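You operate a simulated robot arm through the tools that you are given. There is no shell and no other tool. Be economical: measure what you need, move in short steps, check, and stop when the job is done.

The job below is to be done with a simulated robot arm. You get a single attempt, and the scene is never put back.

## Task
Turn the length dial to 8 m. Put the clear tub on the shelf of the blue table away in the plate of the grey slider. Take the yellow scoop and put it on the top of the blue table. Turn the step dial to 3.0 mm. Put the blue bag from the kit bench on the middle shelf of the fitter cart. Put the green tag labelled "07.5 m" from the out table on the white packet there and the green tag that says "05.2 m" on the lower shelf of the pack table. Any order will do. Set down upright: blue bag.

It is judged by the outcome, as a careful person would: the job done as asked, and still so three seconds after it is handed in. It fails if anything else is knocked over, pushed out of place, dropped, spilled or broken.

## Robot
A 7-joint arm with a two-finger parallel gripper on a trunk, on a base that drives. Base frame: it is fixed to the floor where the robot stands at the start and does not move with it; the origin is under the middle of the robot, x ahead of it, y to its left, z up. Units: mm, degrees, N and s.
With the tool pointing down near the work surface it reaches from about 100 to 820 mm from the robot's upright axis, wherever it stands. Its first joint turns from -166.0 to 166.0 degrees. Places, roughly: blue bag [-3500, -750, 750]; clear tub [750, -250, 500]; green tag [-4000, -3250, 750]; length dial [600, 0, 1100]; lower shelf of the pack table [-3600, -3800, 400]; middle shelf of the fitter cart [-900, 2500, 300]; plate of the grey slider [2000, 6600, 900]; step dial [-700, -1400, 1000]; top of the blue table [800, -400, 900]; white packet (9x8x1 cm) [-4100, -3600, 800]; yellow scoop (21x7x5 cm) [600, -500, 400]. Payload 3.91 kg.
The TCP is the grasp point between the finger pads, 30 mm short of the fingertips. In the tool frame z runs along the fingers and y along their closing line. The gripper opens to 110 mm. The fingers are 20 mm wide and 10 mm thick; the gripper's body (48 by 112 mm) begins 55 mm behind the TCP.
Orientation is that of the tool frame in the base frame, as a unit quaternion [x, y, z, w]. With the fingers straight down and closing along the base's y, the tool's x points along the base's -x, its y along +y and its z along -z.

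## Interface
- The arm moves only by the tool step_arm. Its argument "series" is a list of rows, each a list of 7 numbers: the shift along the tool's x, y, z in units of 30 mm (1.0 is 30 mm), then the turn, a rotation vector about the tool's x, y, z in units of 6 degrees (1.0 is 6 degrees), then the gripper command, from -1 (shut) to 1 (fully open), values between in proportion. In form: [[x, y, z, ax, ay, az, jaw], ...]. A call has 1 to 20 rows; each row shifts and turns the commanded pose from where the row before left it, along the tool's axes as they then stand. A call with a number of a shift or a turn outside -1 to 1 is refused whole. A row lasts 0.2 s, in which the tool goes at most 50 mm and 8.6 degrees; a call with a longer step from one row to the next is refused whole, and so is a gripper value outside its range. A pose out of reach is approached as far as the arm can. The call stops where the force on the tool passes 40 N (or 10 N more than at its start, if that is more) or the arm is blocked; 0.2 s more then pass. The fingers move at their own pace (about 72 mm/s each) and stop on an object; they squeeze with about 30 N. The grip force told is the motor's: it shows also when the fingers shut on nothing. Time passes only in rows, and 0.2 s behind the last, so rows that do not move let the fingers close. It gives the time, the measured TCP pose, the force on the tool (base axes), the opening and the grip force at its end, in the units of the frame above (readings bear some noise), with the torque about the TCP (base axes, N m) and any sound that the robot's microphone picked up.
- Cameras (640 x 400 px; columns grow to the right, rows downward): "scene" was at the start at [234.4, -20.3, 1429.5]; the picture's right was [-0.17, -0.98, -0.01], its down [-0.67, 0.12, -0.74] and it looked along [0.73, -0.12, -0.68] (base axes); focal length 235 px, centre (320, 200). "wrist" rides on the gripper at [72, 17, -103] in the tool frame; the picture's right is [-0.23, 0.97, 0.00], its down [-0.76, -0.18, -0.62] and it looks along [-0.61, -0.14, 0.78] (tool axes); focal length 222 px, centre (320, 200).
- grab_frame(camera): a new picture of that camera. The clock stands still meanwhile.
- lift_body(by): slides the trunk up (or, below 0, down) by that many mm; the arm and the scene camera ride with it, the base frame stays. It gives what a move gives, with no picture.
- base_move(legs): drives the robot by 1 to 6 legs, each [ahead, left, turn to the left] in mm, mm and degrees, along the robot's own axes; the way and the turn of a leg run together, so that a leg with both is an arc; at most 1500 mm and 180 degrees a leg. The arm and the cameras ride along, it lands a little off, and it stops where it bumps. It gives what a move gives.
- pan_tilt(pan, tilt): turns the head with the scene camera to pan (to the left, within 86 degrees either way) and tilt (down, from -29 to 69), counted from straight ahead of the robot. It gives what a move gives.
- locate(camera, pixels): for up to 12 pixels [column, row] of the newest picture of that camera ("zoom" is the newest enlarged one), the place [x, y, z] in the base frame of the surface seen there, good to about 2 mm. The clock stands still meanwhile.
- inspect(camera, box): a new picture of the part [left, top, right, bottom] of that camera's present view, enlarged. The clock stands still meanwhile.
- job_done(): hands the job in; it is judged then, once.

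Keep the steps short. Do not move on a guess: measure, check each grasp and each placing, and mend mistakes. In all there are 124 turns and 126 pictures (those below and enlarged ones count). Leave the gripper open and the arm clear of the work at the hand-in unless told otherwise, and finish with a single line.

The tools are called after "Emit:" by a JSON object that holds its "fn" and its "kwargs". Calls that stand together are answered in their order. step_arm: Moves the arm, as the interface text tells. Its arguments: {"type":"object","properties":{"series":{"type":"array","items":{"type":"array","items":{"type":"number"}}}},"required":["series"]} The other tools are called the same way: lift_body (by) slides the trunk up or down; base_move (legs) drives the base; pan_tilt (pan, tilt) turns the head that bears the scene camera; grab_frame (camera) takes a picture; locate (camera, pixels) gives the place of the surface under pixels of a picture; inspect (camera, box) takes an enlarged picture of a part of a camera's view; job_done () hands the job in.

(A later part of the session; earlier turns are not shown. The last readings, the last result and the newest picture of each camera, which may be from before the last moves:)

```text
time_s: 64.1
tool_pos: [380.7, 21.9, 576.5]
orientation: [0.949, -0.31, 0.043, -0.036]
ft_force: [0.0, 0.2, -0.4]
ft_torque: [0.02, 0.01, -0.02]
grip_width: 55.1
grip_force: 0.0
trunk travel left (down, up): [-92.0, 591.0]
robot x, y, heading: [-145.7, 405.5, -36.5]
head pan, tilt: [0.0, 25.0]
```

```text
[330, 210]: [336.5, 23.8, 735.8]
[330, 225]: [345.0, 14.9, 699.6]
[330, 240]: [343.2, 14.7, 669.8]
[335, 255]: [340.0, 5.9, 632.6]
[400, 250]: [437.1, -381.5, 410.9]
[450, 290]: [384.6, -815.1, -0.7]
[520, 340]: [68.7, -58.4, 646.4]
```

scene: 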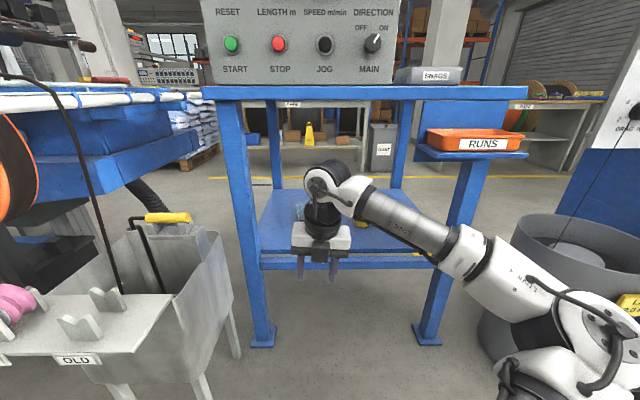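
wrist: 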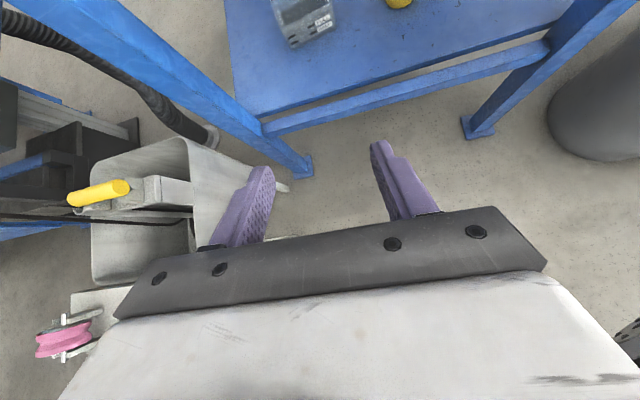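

The wrist top is about 265 mm above the TCP, so with the TCP at 450 it clears the table underside (~880) well. I'll roll -90 so the fingers close front-to-back.

Emit:
{"fn": "step_arm", "kwargs": {"series": [[0, 0, 0, 0, 0, -1, 0], [0, 0, 0, 0, 0, -1, 0], [0, 0, 0, 0, 0, -1, 0], [0, 0, 0, 0, 0, -1, 0], [0, 0, 0, 0, 0, -1, 0], [0, 0, 0, 0, 0, -1, 0], [0, 0, 0, 0, 0, -1, 0], [0, 0, 0, 0, 0, -1, 0], [0, 0, 0, 0, 0, -1, 0], [0, 0, 0, 0, 0, -1, 0], [0, 0, 0, 0, 0, -1, 0], [0, 0, 0, 0, 0, -1, 0], [0, 0, 0, 0, 0, -1, 0], [0, 0, 0, 0, 0, -1, 0]]}}

Emit:
{"fn": "base_move", "kwargs": {"legs": [[0, -236, 0], [330, 0, 0]]}}

Emit:
{"fn": "grab_frame", "kwargs": {"camera": "scene"}}

Emit:
{"fn": "grab_frame", "kwargs": {"camera": "wrist"}}

```text
time_s: 67.1
tool_pos: [379.1, 21.5, 575.7]
orientation: [0.913, 0.405, 0.056, 0.003]
ft_force: [0.7, 0.4, 0.5]
ft_torque: [0.01, 0.01, 0.02]
grip_width: 55.1
grip_force: 0.1
trunk travel left (down, up): [-92.0, 591.0]
robot x, y, heading: [-144.6, 405.1, -36.6]
head pan, tilt: [0.0, 25.0]
```

```text
time_s: 70.3
tool_pos: [309.5, -213.7, 574.3]
orientation: [0.908, 0.415, 0.054, 0.011]
ft_force: [-0.2, 0.1, 0.6]
ft_torque: [-0.05, 0.0, 0.01]
grip_width: 55.1
grip_force: 0.1
trunk travel left (down, up): [-92.0, 591.0]
robot x, y, heading: [-206.9, 164.7, -37.1]
head pan, tilt: [0.0, 25.0]
stopped in leg 2: the robot was blocked; the commanded pose is now the measured one
```

```text
97 pictures are left
```

scene: 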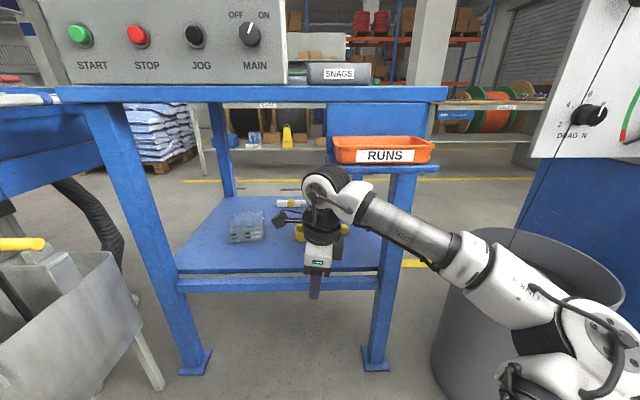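

```text
96 pictures are left
```

wrist: 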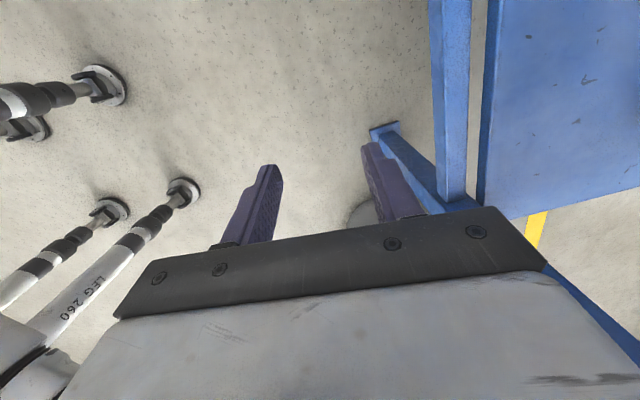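

The base stopped after about 90 mm. The elbow may be at the LINE bin, or the robot's feet at something. I'll measure both.

Emit:
{"fn": "locate", "kwargs": {"camera": "wrist", "pixels": [[105, 85], [183, 190], [110, 212], [40, 125], [30, 310], [355, 210], [385, 130]]}}

Emit:
{"fn": "locate", "kwargs": {"camera": "scene", "pixels": [[450, 290], [440, 370], [500, 240], [500, 340], [560, 330], [540, 380], [470, 255], [620, 300], [205, 365], [150, 380]]}}

Emit:
{"fn": "pan_tilt", "kwargs": {"pan": -45, "tilt": 45}}

Emit:
{"fn": "grab_frame", "kwargs": {"camera": "scene"}}

```text
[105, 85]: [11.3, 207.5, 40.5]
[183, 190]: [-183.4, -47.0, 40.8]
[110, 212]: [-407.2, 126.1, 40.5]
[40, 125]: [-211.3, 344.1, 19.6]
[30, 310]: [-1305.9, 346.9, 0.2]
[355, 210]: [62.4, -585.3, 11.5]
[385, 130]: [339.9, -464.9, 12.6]
```

```text
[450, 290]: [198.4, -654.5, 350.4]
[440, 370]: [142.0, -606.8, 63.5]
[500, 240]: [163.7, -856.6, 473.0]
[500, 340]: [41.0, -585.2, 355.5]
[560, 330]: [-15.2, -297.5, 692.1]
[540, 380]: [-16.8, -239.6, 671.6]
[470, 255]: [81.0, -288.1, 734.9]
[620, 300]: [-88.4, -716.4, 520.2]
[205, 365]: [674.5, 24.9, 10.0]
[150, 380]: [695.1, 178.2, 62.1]
```

```text
time_s: 71.4
tool_pos: [310.2, -213.3, 574.2]
orientation: [0.908, 0.415, 0.055, 0.01]
ft_force: [0.3, 1.4, 0.9]
ft_torque: [-0.01, -0.05, 0.01]
grip_width: 55.0
grip_force: 0.0
trunk travel left (down, up): [-92.0, 591.0]
robot x, y, heading: [-206.6, 163.1, -36.6]
head pan, tilt: [-45.0, 45.0]
```

```text
95 pictures are left
```

scene: 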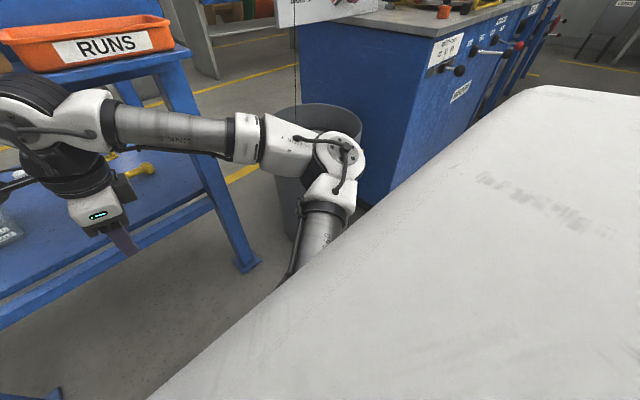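

Elbow and feet look clear, so I'll measure the robot's own white shell and the drum machine on the right.

Emit:
{"fn": "locate", "kwargs": {"camera": "scene", "pixels": [[550, 92], [635, 105], [400, 210], [250, 330], [160, 395], [500, 350], [430, 150], [380, 195], [340, 240], [460, 70], [535, 80], [275, 265]]}}

Emit:
{"fn": "pan_tilt", "kwargs": {"pan": -15, "tilt": 69}}

Emit:
{"fn": "grab_frame", "kwargs": {"camera": "scene"}}

```text
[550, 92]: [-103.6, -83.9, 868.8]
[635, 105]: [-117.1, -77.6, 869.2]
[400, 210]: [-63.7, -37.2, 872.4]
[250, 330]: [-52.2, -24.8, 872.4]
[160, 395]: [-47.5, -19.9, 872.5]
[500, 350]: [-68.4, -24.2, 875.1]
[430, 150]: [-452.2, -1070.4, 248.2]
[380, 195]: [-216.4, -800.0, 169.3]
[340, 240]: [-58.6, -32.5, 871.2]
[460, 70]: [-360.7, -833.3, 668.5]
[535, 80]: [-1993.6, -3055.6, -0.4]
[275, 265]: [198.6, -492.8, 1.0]
```

```text
time_s: 72.4
tool_pos: [309.5, -214.2, 573.7]
orientation: [0.908, 0.415, 0.055, 0.01]
ft_force: [-0.5, -0.8, -0.8]
ft_torque: [-0.01, 0.02, -0.03]
grip_width: 55.3
grip_force: 0.1
trunk travel left (down, up): [-92.0, 591.0]
robot x, y, heading: [-207.3, 162.3, -37.0]
head pan, tilt: [-15.0, 68.8]
```

```text
94 pictures are left
```

scene: 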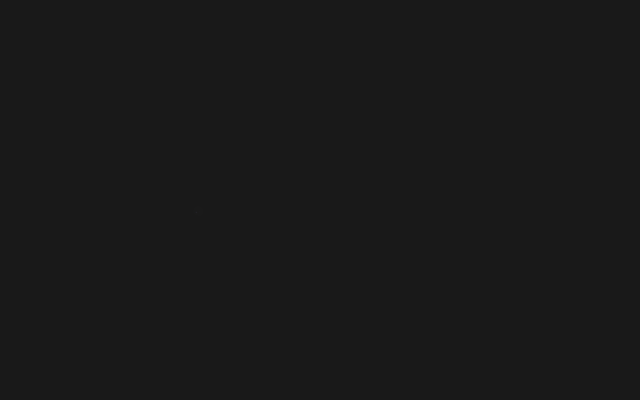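

The view is blacked out at that tilt. Nothing visible is in the way, so I'll retry a short forward drive and watch what happens.

Emit:
{"fn": "base_move", "kwargs": {"legs": [[60, 0, 0]]}}

Emit:
{"fn": "pan_tilt", "kwargs": {"pan": 10, "tilt": 50}}

Emit:
{"fn": "grab_frame", "kwargs": {"camera": "scene"}}

```text
time_s: 73.1
tool_pos: [310.9, -214.6, 571.9]
orientation: [0.907, 0.417, 0.053, 0.011]
ft_force: [0.1, -0.4, 0.7]
ft_torque: [0.03, -0.01, -0.02]
grip_width: 55.0
grip_force: 0.1
trunk travel left (down, up): [-92.0, 591.0]
robot x, y, heading: [-203.7, 162.8, -36.9]
head pan, tilt: [-15.0, 68.8]
stopped in leg 1: the robot was blocked; the commanded pose is now the measured one
```

```text
time_s: 74.0
tool_pos: [309.5, -215.6, 572.3]
orientation: [0.907, 0.417, 0.053, 0.011]
ft_force: [0.4, -0.6, -0.5]
ft_torque: [-0.02, 0.01, -0.03]
grip_width: 55.1
grip_force: 0.0
trunk travel left (down, up): [-92.0, 591.0]
robot x, y, heading: [-204.4, 164.4, -37.2]
head pan, tilt: [10.0, 50.0]
```

```text
93 pictures are left
```

scene: 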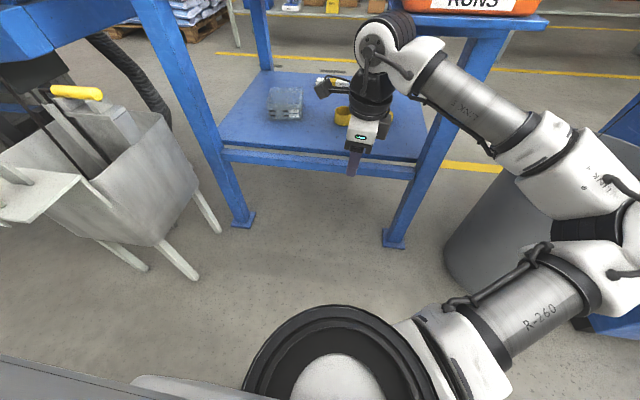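

The wrist top appears close to the RUNS tray. I'll measure that.

Emit:
{"fn": "locate", "kwargs": {"camera": "scene", "pixels": [[470, 8], [540, 10], [545, 25], [470, 28], [385, 25], [400, 20], [430, 60], [500, 110], [600, 200], [625, 260], [560, 300], [625, 330]]}}

Emit:
{"fn": "pan_tilt", "kwargs": {"pan": -80, "tilt": 20}}

Emit:
{"fn": "grab_frame", "kwargs": {"camera": "scene"}}

```text
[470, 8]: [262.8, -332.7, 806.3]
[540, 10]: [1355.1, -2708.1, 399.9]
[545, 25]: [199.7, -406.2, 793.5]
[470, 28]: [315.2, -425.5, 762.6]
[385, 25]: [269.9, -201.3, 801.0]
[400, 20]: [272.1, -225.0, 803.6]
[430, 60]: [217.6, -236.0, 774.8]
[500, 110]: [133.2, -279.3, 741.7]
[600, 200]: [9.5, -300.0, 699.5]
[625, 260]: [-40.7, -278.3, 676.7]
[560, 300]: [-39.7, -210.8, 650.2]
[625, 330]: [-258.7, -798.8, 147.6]
```

```text
time_s: 75.6
tool_pos: [309.3, -214.2, 572.1]
orientation: [0.907, 0.417, 0.054, 0.01]
ft_force: [-0.8, -0.4, -0.1]
ft_torque: [0.0, 0.02, 0.04]
grip_width: 54.9
grip_force: 0.0
trunk travel left (down, up): [-92.0, 591.0]
robot x, y, heading: [-204.9, 165.5, -37.0]
head pan, tilt: [-80.0, 20.0]
```

```text
92 pictures are left
```

scene: 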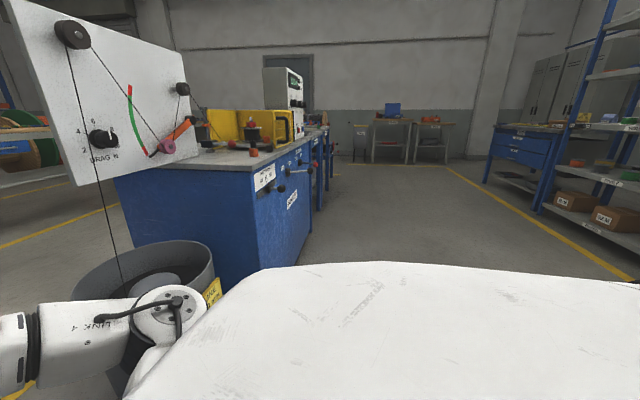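

The wrist was touching the RUNS tray bracket, which sticks 100 mm out in front at z ≈ 790. I'll back 80 mm, lower the tool to about 495 so the wrist passes underneath, and then check the tray.

Emit:
{"fn": "base_move", "kwargs": {"legs": [[-80, 0, 0]]}}

Emit:
{"fn": "step_arm", "kwargs": {"series": [[0, 0, 0.9, 0, 0, 0, 0], [0, 0, 0.9, 0, 0, 0, 0], [0, 0, 0.8, 0, 0, 0, 0]]}}

Emit:
{"fn": "pan_tilt", "kwargs": {"pan": 0, "tilt": 30}}

Emit:
{"fn": "grab_frame", "kwargs": {"camera": "scene"}}

Emit:
{"fn": "inspect", "kwargs": {"camera": "scene", "box": [280, 90, 480, 215]}}

```text
time_s: 76.7
tool_pos: [245.9, -169.5, 572.7]
orientation: [0.908, 0.416, 0.053, 0.011]
ft_force: [0.1, 0.0, 1.2]
ft_torque: [0.0, 0.01, 0.01]
grip_width: 55.2
grip_force: 0.0
trunk travel left (down, up): [-92.0, 591.0]
robot x, y, heading: [-267.6, 206.9, -36.9]
head pan, tilt: [-80.0, 20.0]
```

```text
time_s: 77.5
tool_pos: [253.4, -165.9, 493.5]
orientation: [0.908, 0.416, 0.053, 0.012]
ft_force: [-0.1, 0.0, 0.5]
ft_torque: [-0.01, -0.02, -0.02]
grip_width: 54.9
grip_force: 0.0
trunk travel left (down, up): [-92.0, 591.0]
robot x, y, heading: [-264.3, 211.5, -37.1]
head pan, tilt: [-80.0, 20.0]
```

```text
time_s: 79.0
tool_pos: [253.6, -166.5, 495.0]
orientation: [0.908, 0.416, 0.053, 0.01]
ft_force: [-1.2, 0.2, 0.3]
ft_torque: [-0.01, -0.01, -0.01]
grip_width: 55.0
grip_force: 0.0
trunk travel left (down, up): [-92.0, 591.0]
robot x, y, heading: [-265.5, 208.4, -37.0]
head pan, tilt: [0.0, 30.0]
```

```text
91 pictures are left
```

scene: 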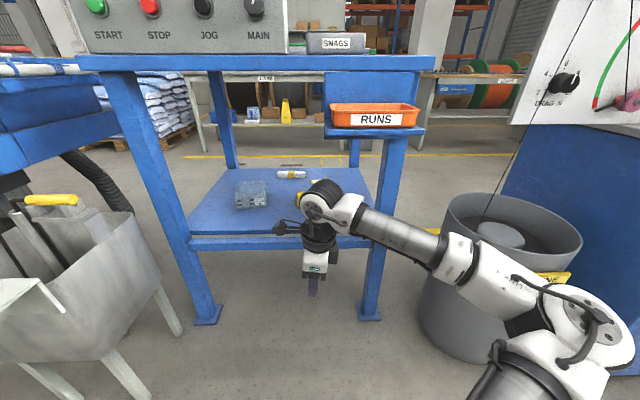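

```text
3.20 times, centred on (380, 152) of scene
```

zoom: 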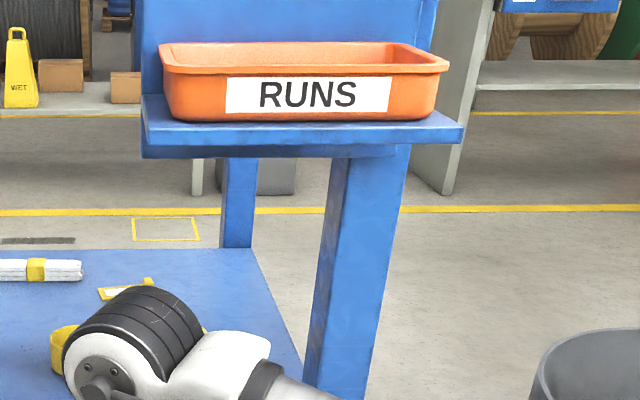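

The tray is undisturbed. To keep the forearm clear of the right leg, I'll slide left 117 mm first, drive in 325 mm, then check.

Emit:
{"fn": "base_move", "kwargs": {"legs": [[0, 117, 0.8], [320, 0, 0]]}}

Emit:
{"fn": "grab_frame", "kwargs": {"camera": "scene"}}

Emit:
{"fn": "grab_frame", "kwargs": {"camera": "wrist"}}

```text
time_s: 82.3
tool_pos: [589.1, -252.2, 493.6]
orientation: [0.905, 0.422, 0.052, 0.01]
ft_force: [-0.6, -0.3, 0.4]
ft_torque: [0.02, 0.0, 0.0]
grip_width: 55.2
grip_force: 0.1
trunk travel left (down, up): [-92.0, 591.0]
robot x, y, heading: [66.1, 116.9, -36.4]
head pan, tilt: [0.0, 30.0]
```

```text
89 pictures are left
```

scene: 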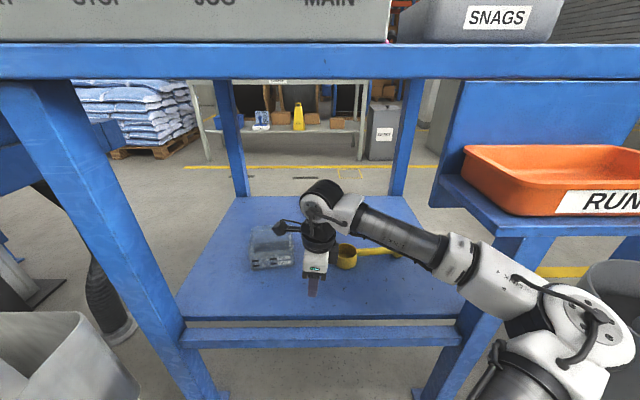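

```text
88 pictures are left
```

wrist: 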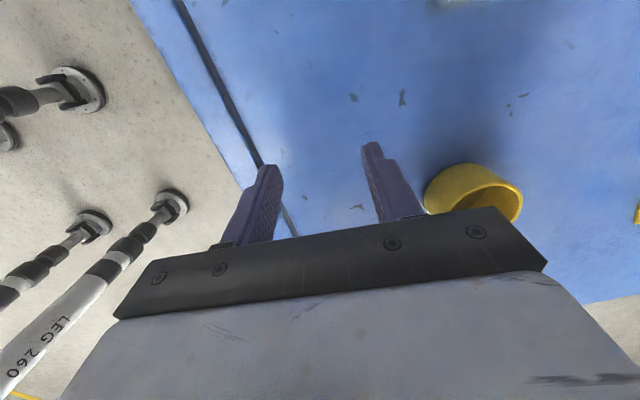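

I'm under the table with clearance all round. Measuring the scoop and tub precisely now.

Emit:
{"fn": "inspect", "kwargs": {"camera": "scene", "box": [240, 200, 420, 312]}}

Emit:
{"fn": "locate", "kwargs": {"camera": "zoom", "pixels": [[410, 182], [450, 182], [490, 182], [530, 178], [550, 190], [365, 165], [400, 168], [365, 235], [350, 180], [45, 250], [190, 225], [60, 190]]}}

```text
3.56 times, centred on (330, 256) of scene
```

zoom: 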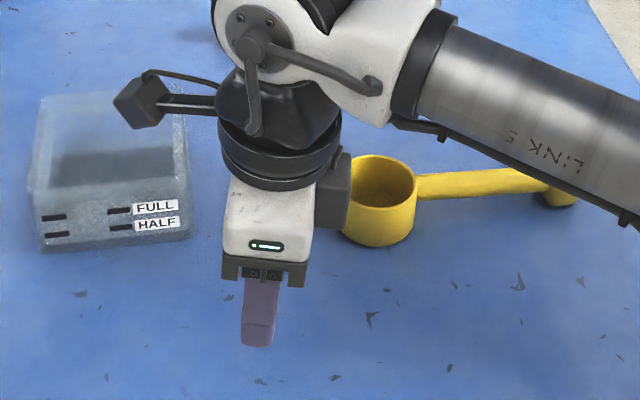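

```text
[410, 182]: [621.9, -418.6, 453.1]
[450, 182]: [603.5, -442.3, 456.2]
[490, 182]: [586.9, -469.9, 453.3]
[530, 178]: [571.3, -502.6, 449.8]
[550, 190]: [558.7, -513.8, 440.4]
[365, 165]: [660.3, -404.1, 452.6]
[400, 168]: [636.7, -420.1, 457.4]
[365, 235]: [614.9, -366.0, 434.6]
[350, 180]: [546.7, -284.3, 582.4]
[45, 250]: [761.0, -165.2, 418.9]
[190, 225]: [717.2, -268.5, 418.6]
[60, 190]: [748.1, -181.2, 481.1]
```

The handle axis passes (605, -453, 449) and runs along u. I'll level the tool, align its yaw to the handle, raise 12, move right 157 and forward about 90, then check.

Emit:
{"fn": "step_arm", "kwargs": {"series": [[0, 0, 0, 0.59, -0.82, 0, 0], [0, 0, -0.4, 0, 0, -0.95, 0], [-0.9, 0, 0, 0, 0, 0, 0], [-0.9, 0, 0, 0, 0, 0, 0], [-0.9, 0, 0, 0, 0, 0, 0], [-0.9, 0, 0, 0, 0, 0, 0], [-0.9, 0, 0, 0, 0, 0, 0], [-0.73, 0, 0, 0, 0, 0, 0], [0, 1, 0, 0, 0, 0, 0], [0, 1, 0, 0, 0, 0, 0], [0, 0.5, 0, 0, 0, 0, 0], [0, 0, 0, 0, 0, 0, 0]]}}

Emit:
{"fn": "grab_frame", "kwargs": {"camera": "wrist"}}

Emit:
{"fn": "grab_frame", "kwargs": {"camera": "scene"}}

```text
time_s: 85.0
tool_pos: [564.1, -424.7, 505.5]
orientation: [0.884, 0.467, 0.002, 0.001]
ft_force: [-0.3, -0.5, -0.1]
ft_torque: [0.01, 0.01, 0.0]
grip_width: 54.9
grip_force: 0.1
trunk travel left (down, up): [-92.0, 591.0]
robot x, y, heading: [62.1, 116.3, -36.3]
head pan, tilt: [0.0, 30.0]
```

```text
86 pictures are left
```

wrist: 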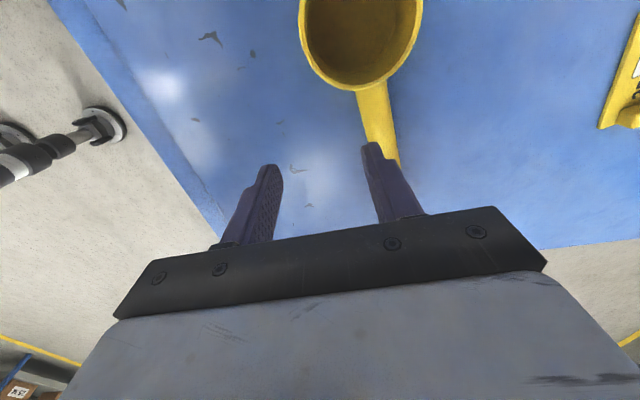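

```text
85 pictures are left
```

scene: 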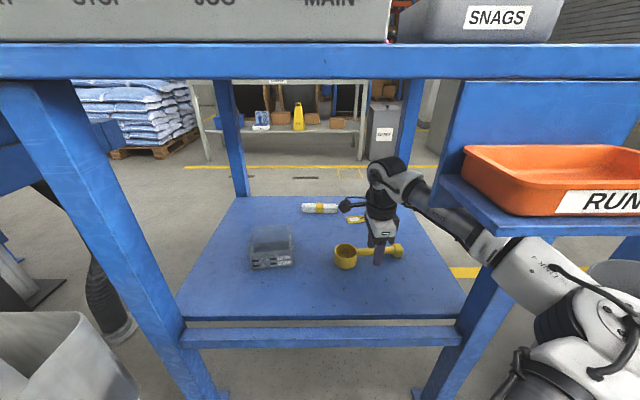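

The handle is just behind the far finger. I'll confirm its line with the wrist camera.

Emit:
{"fn": "locate", "kwargs": {"camera": "wrist", "pixels": [[362, 100], [375, 100], [388, 100], [372, 125], [388, 125], [305, 40], [418, 40], [360, 90]]}}

```text
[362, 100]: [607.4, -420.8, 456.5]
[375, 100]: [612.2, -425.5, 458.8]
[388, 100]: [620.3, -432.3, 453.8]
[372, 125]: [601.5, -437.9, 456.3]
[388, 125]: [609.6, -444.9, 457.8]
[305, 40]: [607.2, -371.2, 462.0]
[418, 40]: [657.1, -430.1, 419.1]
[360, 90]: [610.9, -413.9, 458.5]
```

Handle centre at (601, -450), top z 458. I'll move forward 45, down 50 and close.

Emit:
{"fn": "step_arm", "kwargs": {"series": [[0, 0.75, 0, 0, 0, 0, 0], [0, 0.75, 0, 0, 0, 0, 0], [0, 0, 0.85, 0, 0, 0, 0], [0, 0, 0.8, 0, 0, 0, 0], [0, 0, 0, 0, 0, 0, -1], [0, 0, 0, 0, 0, 0, -1], [0, 0, 0, 0, 0, 0, -1]]}}

Emit:
{"fn": "grab_frame", "kwargs": {"camera": "wrist"}}

```text
time_s: 86.5
tool_pos: [600.0, -450.5, 454.9]
orientation: [0.884, 0.468, 0.001, 0.001]
ft_force: [-0.4, 0.2, -0.1]
ft_torque: [-0.02, 0.01, 0.02]
grip_width: 19.6
grip_force: 30.5
trunk travel left (down, up): [-92.0, 591.0]
robot x, y, heading: [62.3, 120.3, -36.2]
head pan, tilt: [0.0, 30.0]
```

```text
84 pictures are left
```

wrist: 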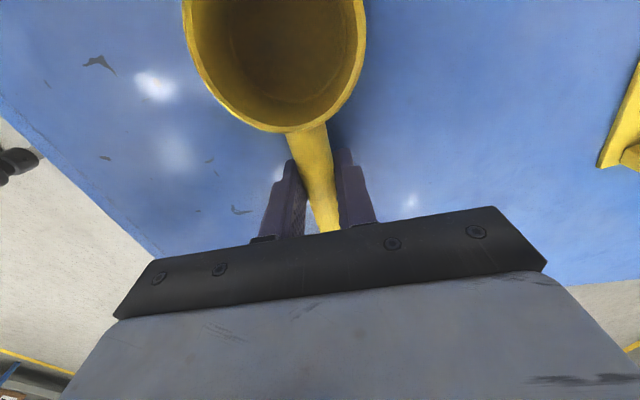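

Handle gripped. I'll lift 40, retract 150 and go left 150 (reversing the way in), then back the base out.

Emit:
{"fn": "step_arm", "kwargs": {"series": [[0, 0, -0.7, 0, 0, 0, -1], [0, 0, -0.7, 0, 0, 0, -1], [0, -1, 0, 0, 0, 0, -1], [0, -1, 0, 0, 0, 0, -1], [0, -1, 0, 0, 0, 0, -1], [0, -1, 0, 0, 0, 0, -1], [1, 0, 0, 0, 0, 0, -1], [1, 0, 0, 0, 0, 0, -1], [1, 0, 0, 0, 0, 0, -1], [1, 0, 0, 0, 0, 0, -1], [1, 0, 0, 0, 0, 0, -1]]}}

Emit:
{"fn": "base_move", "kwargs": {"legs": [[-330, 0, 0]]}}

Emit:
{"fn": "grab_frame", "kwargs": {"camera": "scene"}}

```text
time_s: 89.0
tool_pos: [585.7, -259.5, 500.2]
orientation: [0.883, 0.469, 0.002, 0.001]
ft_force: [-0.3, -0.6, -0.1]
ft_torque: [-0.03, -0.02, -0.02]
grip_width: 19.5
grip_force: 30.0
trunk travel left (down, up): [-92.0, 591.0]
robot x, y, heading: [63.7, 118.2, -36.4]
head pan, tilt: [0.0, 30.0]
```

```text
time_s: 91.2
tool_pos: [315.9, -58.9, 499.3]
orientation: [0.883, 0.47, 0.001, 0.001]
ft_force: [0.0, -0.7, -0.7]
ft_torque: [-0.02, -0.05, -0.01]
grip_width: 20.0
grip_force: 29.9
trunk travel left (down, up): [-92.0, 591.0]
robot x, y, heading: [-206.3, 313.8, -36.2]
head pan, tilt: [0.0, 30.0]
```

```text
83 pictures are left
```

scene: 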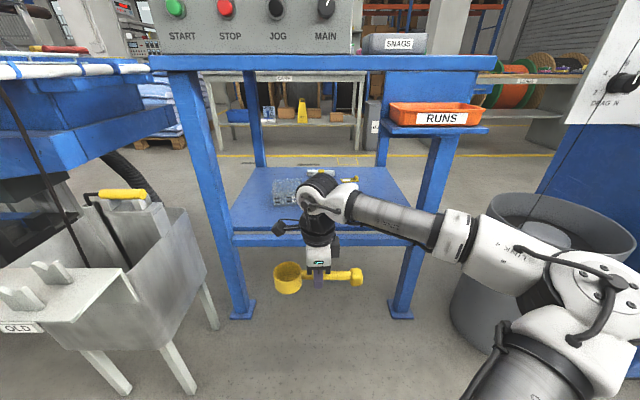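

The scoop is secure and outside. Raise the trunk 480 to see and reach the table top.

Emit:
{"fn": "lift_body", "kwargs": {"by": 500}}

Emit:
{"fn": "pan_tilt", "kwargs": {"pan": -10, "tilt": 35}}

Emit:
{"fn": "grab_frame", "kwargs": {"camera": "scene"}}

```text
refused: 500 is not a number from -400 to 400
```

```text
time_s: 91.9
tool_pos: [316.0, -59.9, 499.1]
orientation: [0.882, 0.471, 0.001, 0.001]
ft_force: [-0.9, -0.1, -0.7]
ft_torque: [0.05, -0.01, 0.0]
grip_width: 20.0
grip_force: 29.9
trunk travel left (down, up): [-92.0, 591.0]
robot x, y, heading: [-206.2, 318.7, -36.1]
head pan, tilt: [-10.0, 35.0]
```

```text
82 pictures are left
```

scene: 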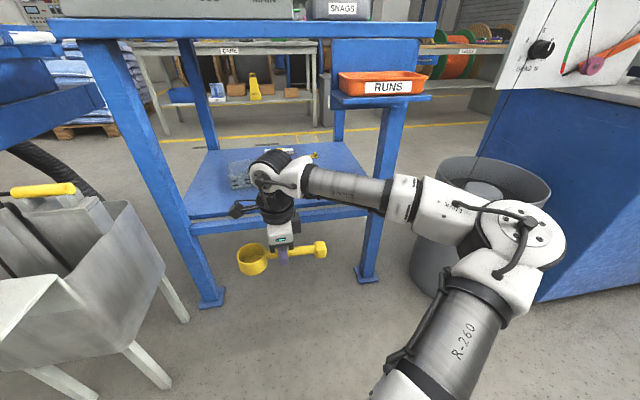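

The lift is limited to 400 a call, so I'll do it in two.

Emit:
{"fn": "lift_body", "kwargs": {"by": 400}}

Emit:
{"fn": "lift_body", "kwargs": {"by": 150}}

Emit:
{"fn": "grab_frame", "kwargs": {"camera": "scene"}}

```text
time_s: 95.7
tool_pos: [315.5, -60.3, 899.8]
orientation: [0.882, 0.471, 0.001, 0.001]
ft_force: [-0.2, 0.1, -1.3]
ft_torque: [0.02, -0.02, 0.05]
grip_width: 19.7
grip_force: 29.5
trunk travel left (down, up): [-492.0, 191.0]
robot x, y, heading: [-207.1, 315.8, -35.8]
head pan, tilt: [-10.0, 35.0]
```

```text
time_s: 97.5
tool_pos: [316.3, -59.4, 1049.5]
orientation: [0.882, 0.471, 0.0, 0.0]
ft_force: [-0.7, -0.1, -0.5]
ft_torque: [-0.03, -0.02, -0.05]
grip_width: 19.8
grip_force: 30.3
trunk travel left (down, up): [-642.0, 41.0]
robot x, y, heading: [-205.6, 315.0, -36.0]
head pan, tilt: [-10.0, 35.0]
```

```text
81 pictures are left
```

scene: 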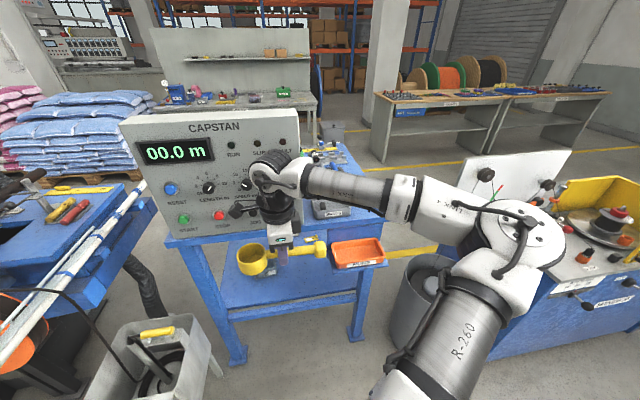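

Emit:
{"fn": "inspect", "kwargs": {"camera": "scene", "box": [280, 120, 400, 260]}}

Emit:
{"fn": "inspect", "kwargs": {"camera": "wrist", "box": [0, 0, 640, 400]}}

```text
2.86 times, centred on (340, 190) of scene
```

zoom: 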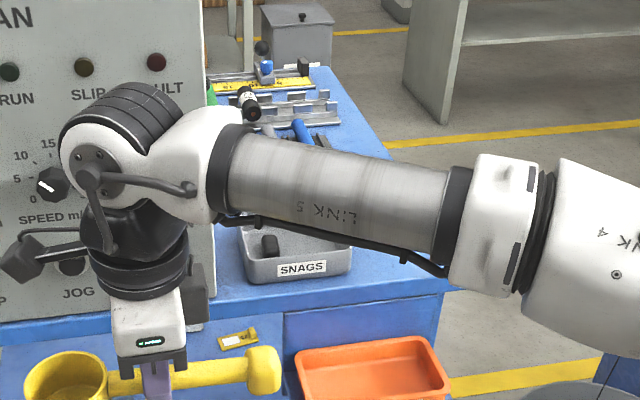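

```text
1.00 times, centred on (320, 200) of wrist (not enlarged: the box is as wide or as high as the picture)
```

zoom: 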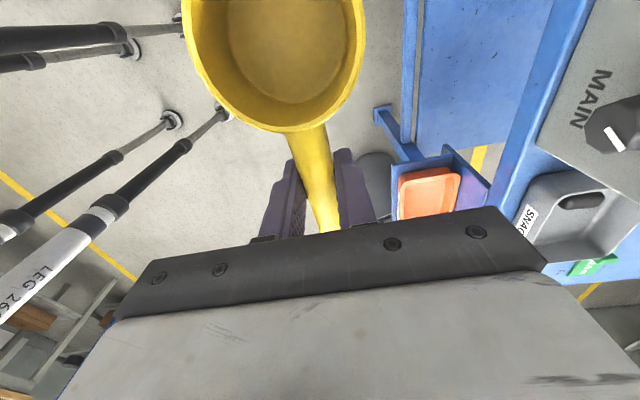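

The forearm hides the free part of the table top. I'll slide the base right 250 and pull the tool back 150 to see it.

Emit:
{"fn": "base_move", "kwargs": {"legs": [[0, -250, 0]]}}

Emit:
{"fn": "step_arm", "kwargs": {"series": [[0.5, -1, 0, 0, 0, 0, -1], [0.5, -1, 0, 0, 0, 0, -1], [0.5, -1, 0, 0, 0, 0, -1], [0.5, -1, 0, 0, 0, 0, -1], [0.5, -1, 0, 0, 0, 0, -1]]}}

Emit:
{"fn": "pan_tilt", "kwargs": {"pan": 5, "tilt": 30}}

Emit:
{"fn": "grab_frame", "kwargs": {"camera": "scene"}}

```text
time_s: 100.0
tool_pos: [169.2, -261.0, 1049.9]
orientation: [0.885, 0.465, 0.002, 0.001]
ft_force: [-0.9, -0.5, -0.5]
ft_torque: [-0.01, -0.03, 0.0]
grip_width: 19.9
grip_force: 29.6
trunk travel left (down, up): [-642.0, 41.0]
robot x, y, heading: [-348.0, 115.5, -36.6]
head pan, tilt: [-10.0, 35.0]
```

```text
time_s: 101.2
tool_pos: [89.3, -113.7, 1050.6]
orientation: [0.884, 0.467, 0.001, 0.002]
ft_force: [-0.4, 0.7, -0.6]
ft_torque: [-0.02, 0.01, 0.01]
grip_width: 19.8
grip_force: 30.2
trunk travel left (down, up): [-642.0, 41.0]
robot x, y, heading: [-350.4, 117.5, -36.4]
head pan, tilt: [-10.0, 35.0]
```

```text
time_s: 101.9
tool_pos: [90.5, -114.6, 1051.3]
orientation: [0.885, 0.466, 0.002, 0.001]
ft_force: [0.4, 0.2, -0.9]
ft_torque: [0.01, 0.0, 0.01]
grip_width: 19.7
grip_force: 30.0
trunk travel left (down, up): [-642.0, 41.0]
robot x, y, heading: [-350.7, 116.3, -36.5]
head pan, tilt: [5.0, 30.0]
```

```text
78 pictures are left
```

scene: 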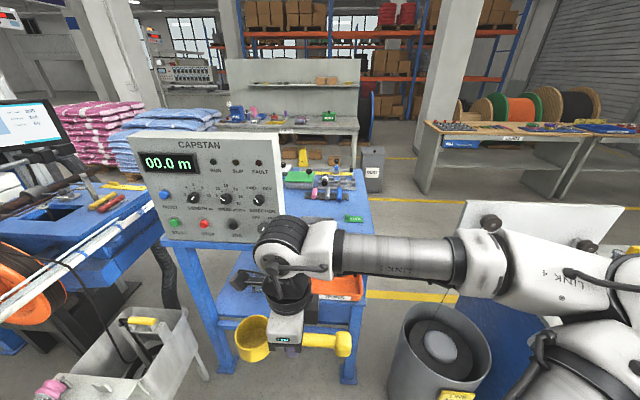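

Emit:
{"fn": "inspect", "kwargs": {"camera": "scene", "box": [265, 150, 385, 225]}}

Emit:
{"fn": "locate", "kwargs": {"camera": "zoom", "pixels": [[520, 200], [530, 300], [430, 330], [200, 270], [320, 370], [540, 130], [370, 290], [480, 370], [400, 250], [240, 330], [550, 355], [110, 300]]}}

```text
5.33 times, centred on (325, 188) of scene
```

zoom: 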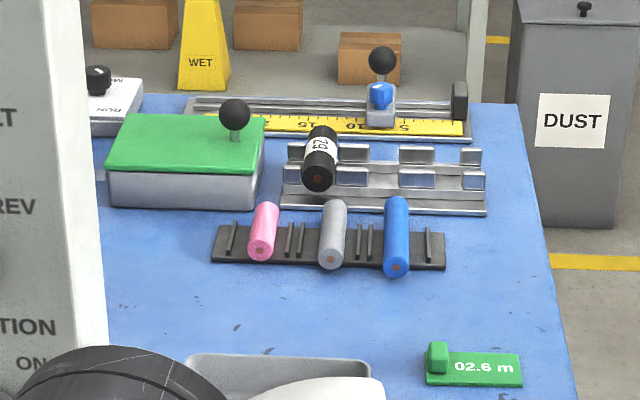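

```text
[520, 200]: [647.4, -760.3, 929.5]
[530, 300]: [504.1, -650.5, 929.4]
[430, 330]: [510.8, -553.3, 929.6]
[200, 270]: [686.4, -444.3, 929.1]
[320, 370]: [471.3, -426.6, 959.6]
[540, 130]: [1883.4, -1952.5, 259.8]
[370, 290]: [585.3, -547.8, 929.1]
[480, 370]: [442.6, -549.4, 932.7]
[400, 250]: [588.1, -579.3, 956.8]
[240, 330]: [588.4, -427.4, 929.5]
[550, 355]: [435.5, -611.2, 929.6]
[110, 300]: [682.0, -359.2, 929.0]
```

The top is at z 929. There's a free strip at n ≈ -740, u 20-230, between the SNAGS bin and the marker rack. I'll shift the tool right 80, then drive forward 340.

Emit:
{"fn": "step_arm", "kwargs": {"series": [[-0.9, 0, 0, 0, 0, 0, -1], [-0.9, 0, 0, 0, 0, 0, -1], [-0.9, 0, 0, 0, 0, 0, -1]]}}

Emit:
{"fn": "base_move", "kwargs": {"legs": [[340, 0, 0]]}}

Emit:
{"fn": "grab_frame", "kwargs": {"camera": "scene"}}

```text
time_s: 102.7
tool_pos: [40.8, -182.2, 1048.2]
orientation: [0.885, 0.466, 0.002, 0.002]
ft_force: [-1.0, -0.1, -0.4]
ft_torque: [0.01, -0.02, 0.02]
grip_width: 19.6
grip_force: 29.7
trunk travel left (down, up): [-642.0, 41.0]
robot x, y, heading: [-349.7, 113.5, -36.6]
head pan, tilt: [5.0, 30.0]
```

```text
time_s: 105.0
tool_pos: [312.0, -385.4, 1047.5]
orientation: [0.885, 0.465, 0.001, 0.001]
ft_force: [0.3, -0.1, -0.5]
ft_torque: [0.02, -0.03, -0.01]
grip_width: 19.8
grip_force: 30.0
trunk travel left (down, up): [-642.0, 41.0]
robot x, y, heading: [-77.9, -83.7, -36.7]
head pan, tilt: [5.0, 30.0]
```

```text
76 pictures are left
```

scene: 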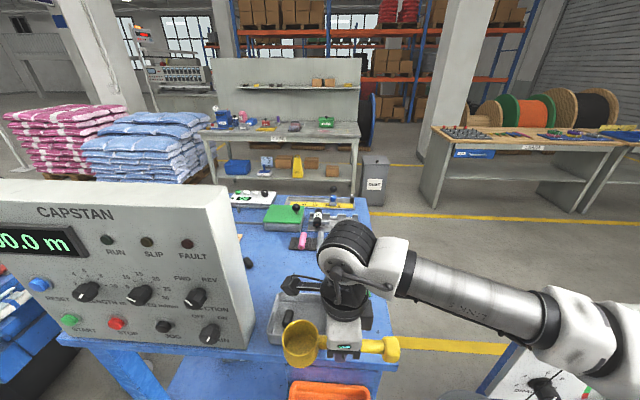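

Clear. I'll move forward 262 mm at this height to above (530, -530).

Emit:
{"fn": "step_arm", "kwargs": {"series": [[0, 0.97, 0, 0, 0, 0, -1], [0, 0.97, 0, 0, 0, 0, -1], [0, 0.97, 0, 0, 0, 0, -1], [0, 0.97, 0, 0, 0, 0, -1], [0, 0.97, 0, 0, 0, 0, -1], [0, 0.97, 0, 0, 0, 0, -1], [0, 0.97, 0, 0, 0, 0, -1], [0, 0.97, 0, 0, 0, 0, -1], [0, 0.97, 0, 0, 0, 0, -1]]}}

Emit:
{"fn": "inspect", "kwargs": {"camera": "scene", "box": [200, 170, 440, 320]}}

Emit:
{"fn": "grab_frame", "kwargs": {"camera": "wrist"}}

```text
time_s: 107.0
tool_pos: [526.4, -535.9, 1049.5]
orientation: [0.885, 0.465, 0.001, 0.001]
ft_force: [-0.6, -0.1, -0.6]
ft_torque: [0.01, 0.0, -0.02]
grip_width: 19.8
grip_force: 30.2
trunk travel left (down, up): [-642.0, 41.0]
robot x, y, heading: [-78.9, -81.4, -36.6]
head pan, tilt: [5.0, 30.0]
```

```text
2.67 times, centred on (320, 245) of scene
```

zoom: 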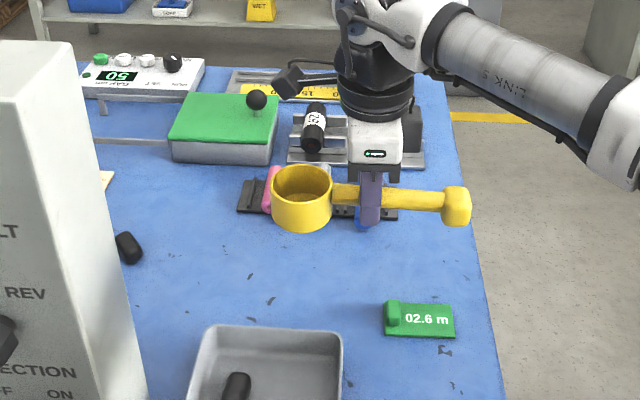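

```text
74 pictures are left
```

wrist: 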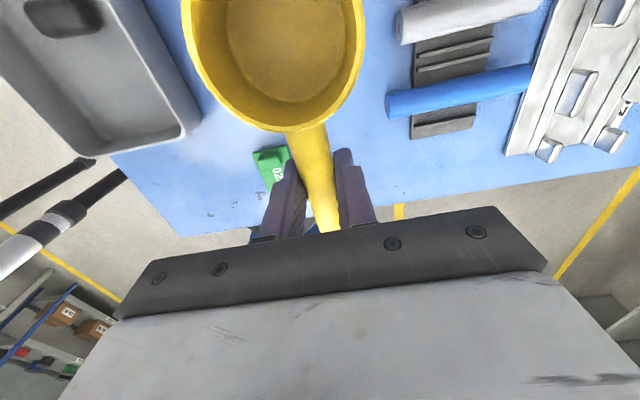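

Emit:
{"fn": "locate", "kwargs": {"camera": "wrist", "pixels": [[392, 105], [402, 30], [415, 130], [195, 125], [288, 150], [160, 60], [130, 180]]}}

```text
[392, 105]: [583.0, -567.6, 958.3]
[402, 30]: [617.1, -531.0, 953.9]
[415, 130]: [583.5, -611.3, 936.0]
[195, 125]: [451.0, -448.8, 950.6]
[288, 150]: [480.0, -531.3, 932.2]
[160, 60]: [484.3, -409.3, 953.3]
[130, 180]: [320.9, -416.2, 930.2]
```

Clearances are fine: marker tips at n -805, tag at n -701. I'll move 5 forward and lower 82, watching the force.

Emit:
{"fn": "step_arm", "kwargs": {"series": [[0, 0.17, 0.9, 0, 0, 0, -1], [0, 0, 0.9, 0, 0, 0, -1], [0, 0, 0.7, 0, 0, 0, -1], [0, 0, 0.15, 0, 0, 0, -1], [0, 0, 0.1, 0, 0, 0, -1], [0, 0, 0, 0, 0, 0, -1]]}}

Emit:
{"fn": "inspect", "kwargs": {"camera": "scene", "box": [200, 170, 440, 320]}}

```text
time_s: 108.4
tool_pos: [530.9, -537.7, 965.8]
orientation: [0.885, 0.466, 0.002, 0.002]
ft_force: [-0.4, -2.1, 3.4]
ft_torque: [0.0, -0.07, -0.02]
grip_width: 19.5
grip_force: 29.9
trunk travel left (down, up): [-642.0, 41.0]
robot x, y, heading: [-80.6, -85.1, -36.7]
head pan, tilt: [5.0, 30.0]
```

```text
2.67 times, centred on (320, 245) of scene
```

zoom: 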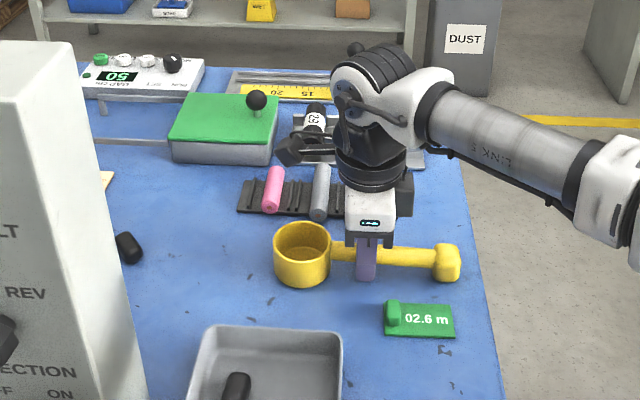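

It's touching, with 3 N of support. I'll open partly and lift straight up.

Emit:
{"fn": "step_arm", "kwargs": {"series": [[0, 0, 0, 0, 0, 0, -0.2], [0, 0, 0, 0, 0, 0, -0.2], [0, 0, -0.7, 0, 0, 0, -0.2], [0, 0, -1, 0, 0, 0, -0.2], [0, 0, -1, 0, 0, 0, -0.2]]}}

Emit:
{"fn": "inspect", "kwargs": {"camera": "scene", "box": [200, 170, 440, 320]}}

```text
time_s: 109.6
tool_pos: [529.2, -535.3, 1046.4]
orientation: [0.885, 0.465, 0.0, 0.002]
ft_force: [0.3, 0.9, 0.0]
ft_torque: [-0.02, 0.01, 0.02]
grip_width: 43.9
grip_force: 0.1
trunk travel left (down, up): [-642.0, 41.0]
robot x, y, heading: [-80.6, -84.0, -36.6]
head pan, tilt: [5.0, 30.0]
```

```text
2.67 times, centred on (320, 245) of scene
```

zoom: 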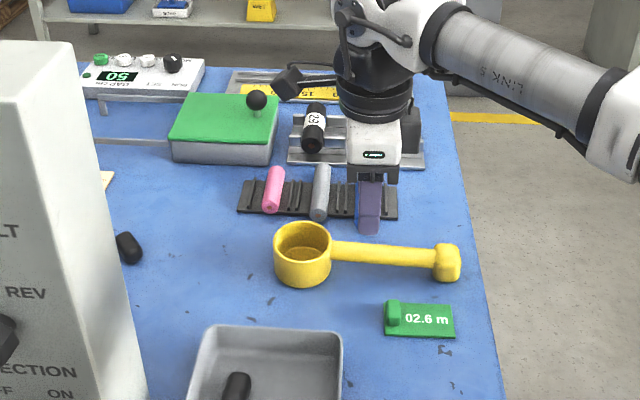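

The scoop is safely on the table top. Next the tub: back out, slide left, lower the trunk.

Emit:
{"fn": "base_move", "kwargs": {"legs": [[-360, 0, 0.6], [0, 300, 0]]}}

Emit:
{"fn": "step_arm", "kwargs": {"series": [[0, -0.9, 0, 0, 0, 0, 1], [0, -0.9, 0, 0, 0, 0, 1], [0, -0.9, 0, 0, 0, 0, 1], [0, -0.9, 0, 0, 0, 0, 1]]}}

Emit:
{"fn": "lift_body", "kwargs": {"by": -400}}

Emit:
{"fn": "lift_body", "kwargs": {"by": -125}}

Emit:
{"fn": "grab_frame", "kwargs": {"camera": "scene"}}

```text
time_s: 114.4
tool_pos: [421.9, -77.7, 1045.5]
orientation: [0.887, 0.462, 0.002, 0.0]
ft_force: [-0.4, 0.3, 0.8]
ft_torque: [-0.03, 0.0, -0.02]
grip_width: 43.9
grip_force: 0.0
trunk travel left (down, up): [-642.0, 41.0]
robot x, y, heading: [-184.8, 377.2, -37.0]
head pan, tilt: [5.0, 30.0]
```

```text
time_s: 115.4
tool_pos: [333.9, -17.1, 1044.0]
orientation: [0.887, 0.462, 0.002, 0.001]
ft_force: [-0.3, -0.2, -0.7]
ft_torque: [0.02, 0.03, -0.05]
grip_width: 110.2
grip_force: 0.0
trunk travel left (down, up): [-642.0, 41.0]
robot x, y, heading: [-188.2, 375.0, -37.1]
head pan, tilt: [5.0, 30.0]
```

```text
time_s: 119.3
tool_pos: [334.6, -15.8, 644.2]
orientation: [0.887, 0.462, 0.001, 0.001]
ft_force: [0.3, 0.4, -0.7]
ft_torque: [-0.02, 0.0, -0.02]
grip_width: 110.0
grip_force: 0.0
trunk travel left (down, up): [-242.0, 441.0]
robot x, y, heading: [-184.8, 375.2, -37.1]
head pan, tilt: [5.0, 30.0]
```

```text
time_s: 120.8
tool_pos: [335.2, -16.3, 518.6]
orientation: [0.886, 0.464, 0.002, 0.001]
ft_force: [0.2, 0.3, -1.0]
ft_torque: [-0.01, 0.03, -0.01]
grip_width: 109.8
grip_force: 0.1
trunk travel left (down, up): [-117.0, 566.0]
robot x, y, heading: [-186.3, 374.5, -37.0]
head pan, tilt: [5.0, 30.0]
```

```text
71 pictures are left
```

scene: 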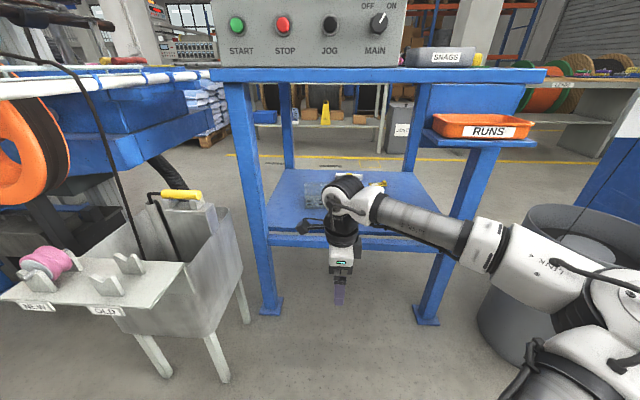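

Emit:
{"fn": "base_move", "kwargs": {"legs": [[325, 0, 0.7]]}}

Emit:
{"fn": "grab_frame", "kwargs": {"camera": "wrist"}}

Emit:
{"fn": "inspect", "kwargs": {"camera": "scene", "box": [220, 180, 420, 305]}}

```text
time_s: 123.0
tool_pos: [601.6, -208.6, 515.5]
orientation: [0.884, 0.468, 0.0, -0.001]
ft_force: [0.0, -0.5, 0.1]
ft_torque: [-0.02, 0.02, -0.02]
grip_width: 109.8
grip_force: 0.0
trunk travel left (down, up): [-117.0, 566.0]
robot x, y, heading: [83.5, 179.6, -36.5]
head pan, tilt: [5.0, 30.0]
```

```text
70 pictures are left
```

wrist: 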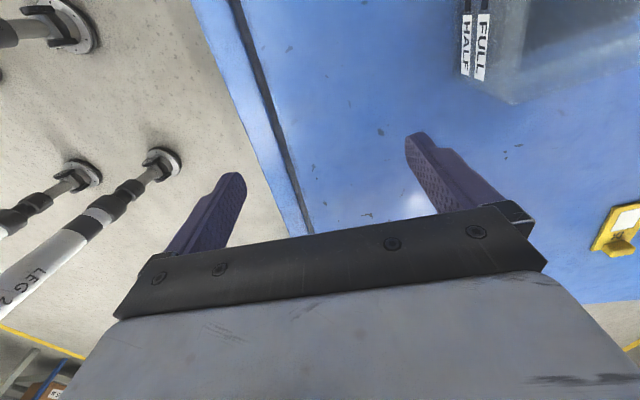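

```text
3.20 times, centred on (320, 242) of scene
```

zoom: 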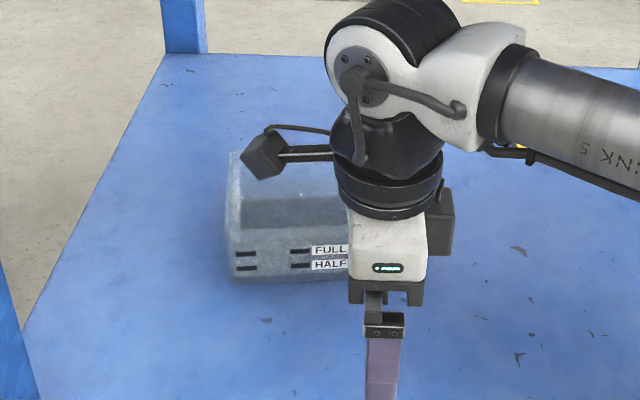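

I'll raise 30, shift left 60 and forward 70 to view the tub from above.

Emit:
{"fn": "step_arm", "kwargs": {"series": [[0, 0, -1, 0, 0, 0, 1], [1, 0, 0, 0, 0, 0, 1], [1, 0, 0, 0, 0, 0, 1], [0, 1, 0, 0, 0, 0, 1], [0, 1, 0, 0, 0, 0, 1], [0, 0.5, 0, 0, 0, 0, 1], [0, 0, 0, 0, 0, 0, 1]]}}

Emit:
{"fn": "grab_frame", "kwargs": {"camera": "wrist"}}

```text
time_s: 124.8
tool_pos: [613.3, -228.1, 529.1]
orientation: [0.913, 0.407, -0.002, -0.024]
ft_force: [0.3, -0.2, 0.2]
ft_torque: [-0.02, -0.03, 0.01]
grip_width: 110.2
grip_force: 0.1
trunk travel left (down, up): [-117.0, 566.0]
robot x, y, heading: [35.9, 204.1, -37.4]
head pan, tilt: [5.0, 30.0]
stopped in row 7: the arm was blocked; the commanded pose is now the measured one
```

```text
68 pictures are left
```

wrist: 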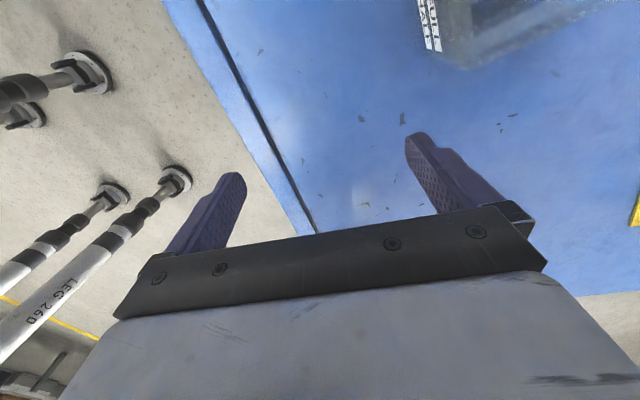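

The robot got pushed back about 50 mm, so the arm touched something, probably the table. I'll look.

Emit:
{"fn": "grab_frame", "kwargs": {"camera": "scene"}}

Emit:
{"fn": "locate", "kwargs": {"camera": "scene", "pixels": [[30, 70], [450, 75], [560, 75], [170, 320], [440, 320], [320, 85]]}}

```text
67 pictures are left
```

scene: 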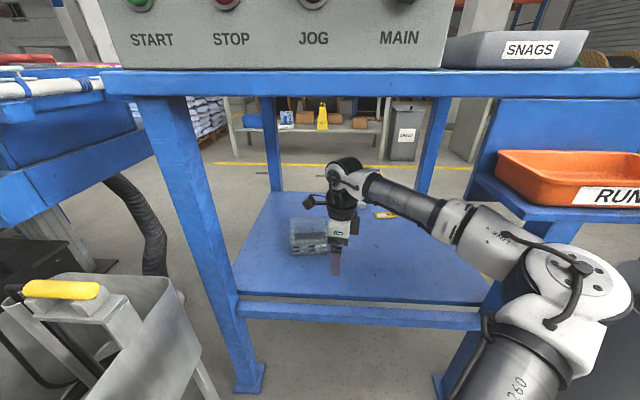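

```text
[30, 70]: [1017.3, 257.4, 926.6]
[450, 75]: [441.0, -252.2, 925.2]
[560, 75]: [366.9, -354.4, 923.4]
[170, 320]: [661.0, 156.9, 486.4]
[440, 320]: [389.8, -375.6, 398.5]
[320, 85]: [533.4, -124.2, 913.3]
```

The table itself has not moved. I'll measure the elbow and forearm against the right leg and the RUNS bracket.

Emit:
{"fn": "locate", "kwargs": {"camera": "scene", "pixels": [[345, 165], [400, 195], [460, 220], [515, 235], [575, 265], [620, 270], [540, 310], [480, 290], [450, 380], [560, 205], [310, 215], [305, 250]]}}

```text
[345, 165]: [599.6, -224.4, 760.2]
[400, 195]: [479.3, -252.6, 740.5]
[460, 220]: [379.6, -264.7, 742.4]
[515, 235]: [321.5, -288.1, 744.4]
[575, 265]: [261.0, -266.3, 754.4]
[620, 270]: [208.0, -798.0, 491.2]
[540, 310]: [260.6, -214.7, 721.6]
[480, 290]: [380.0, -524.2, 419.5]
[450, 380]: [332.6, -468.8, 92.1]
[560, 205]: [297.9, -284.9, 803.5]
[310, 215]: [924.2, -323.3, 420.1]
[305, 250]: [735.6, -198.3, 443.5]
```

The elbow (z up to ~805, u 56) met the RUNS bracket. I'll check where the bracket's left edge is and whether the tray is as before.

Emit:
{"fn": "locate", "kwargs": {"camera": "scene", "pixels": [[478, 180], [485, 190], [500, 130], [500, 160], [560, 190], [560, 165], [600, 215], [190, 330], [170, 300], [40, 330], [200, 385]]}}

```text
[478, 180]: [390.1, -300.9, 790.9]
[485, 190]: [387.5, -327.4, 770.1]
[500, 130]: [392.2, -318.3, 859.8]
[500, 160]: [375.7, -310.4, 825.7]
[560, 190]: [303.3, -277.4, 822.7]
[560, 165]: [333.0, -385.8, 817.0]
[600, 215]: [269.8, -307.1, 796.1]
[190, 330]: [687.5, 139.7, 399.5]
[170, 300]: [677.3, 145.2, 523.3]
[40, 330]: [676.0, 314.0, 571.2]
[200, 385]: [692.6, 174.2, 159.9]
```

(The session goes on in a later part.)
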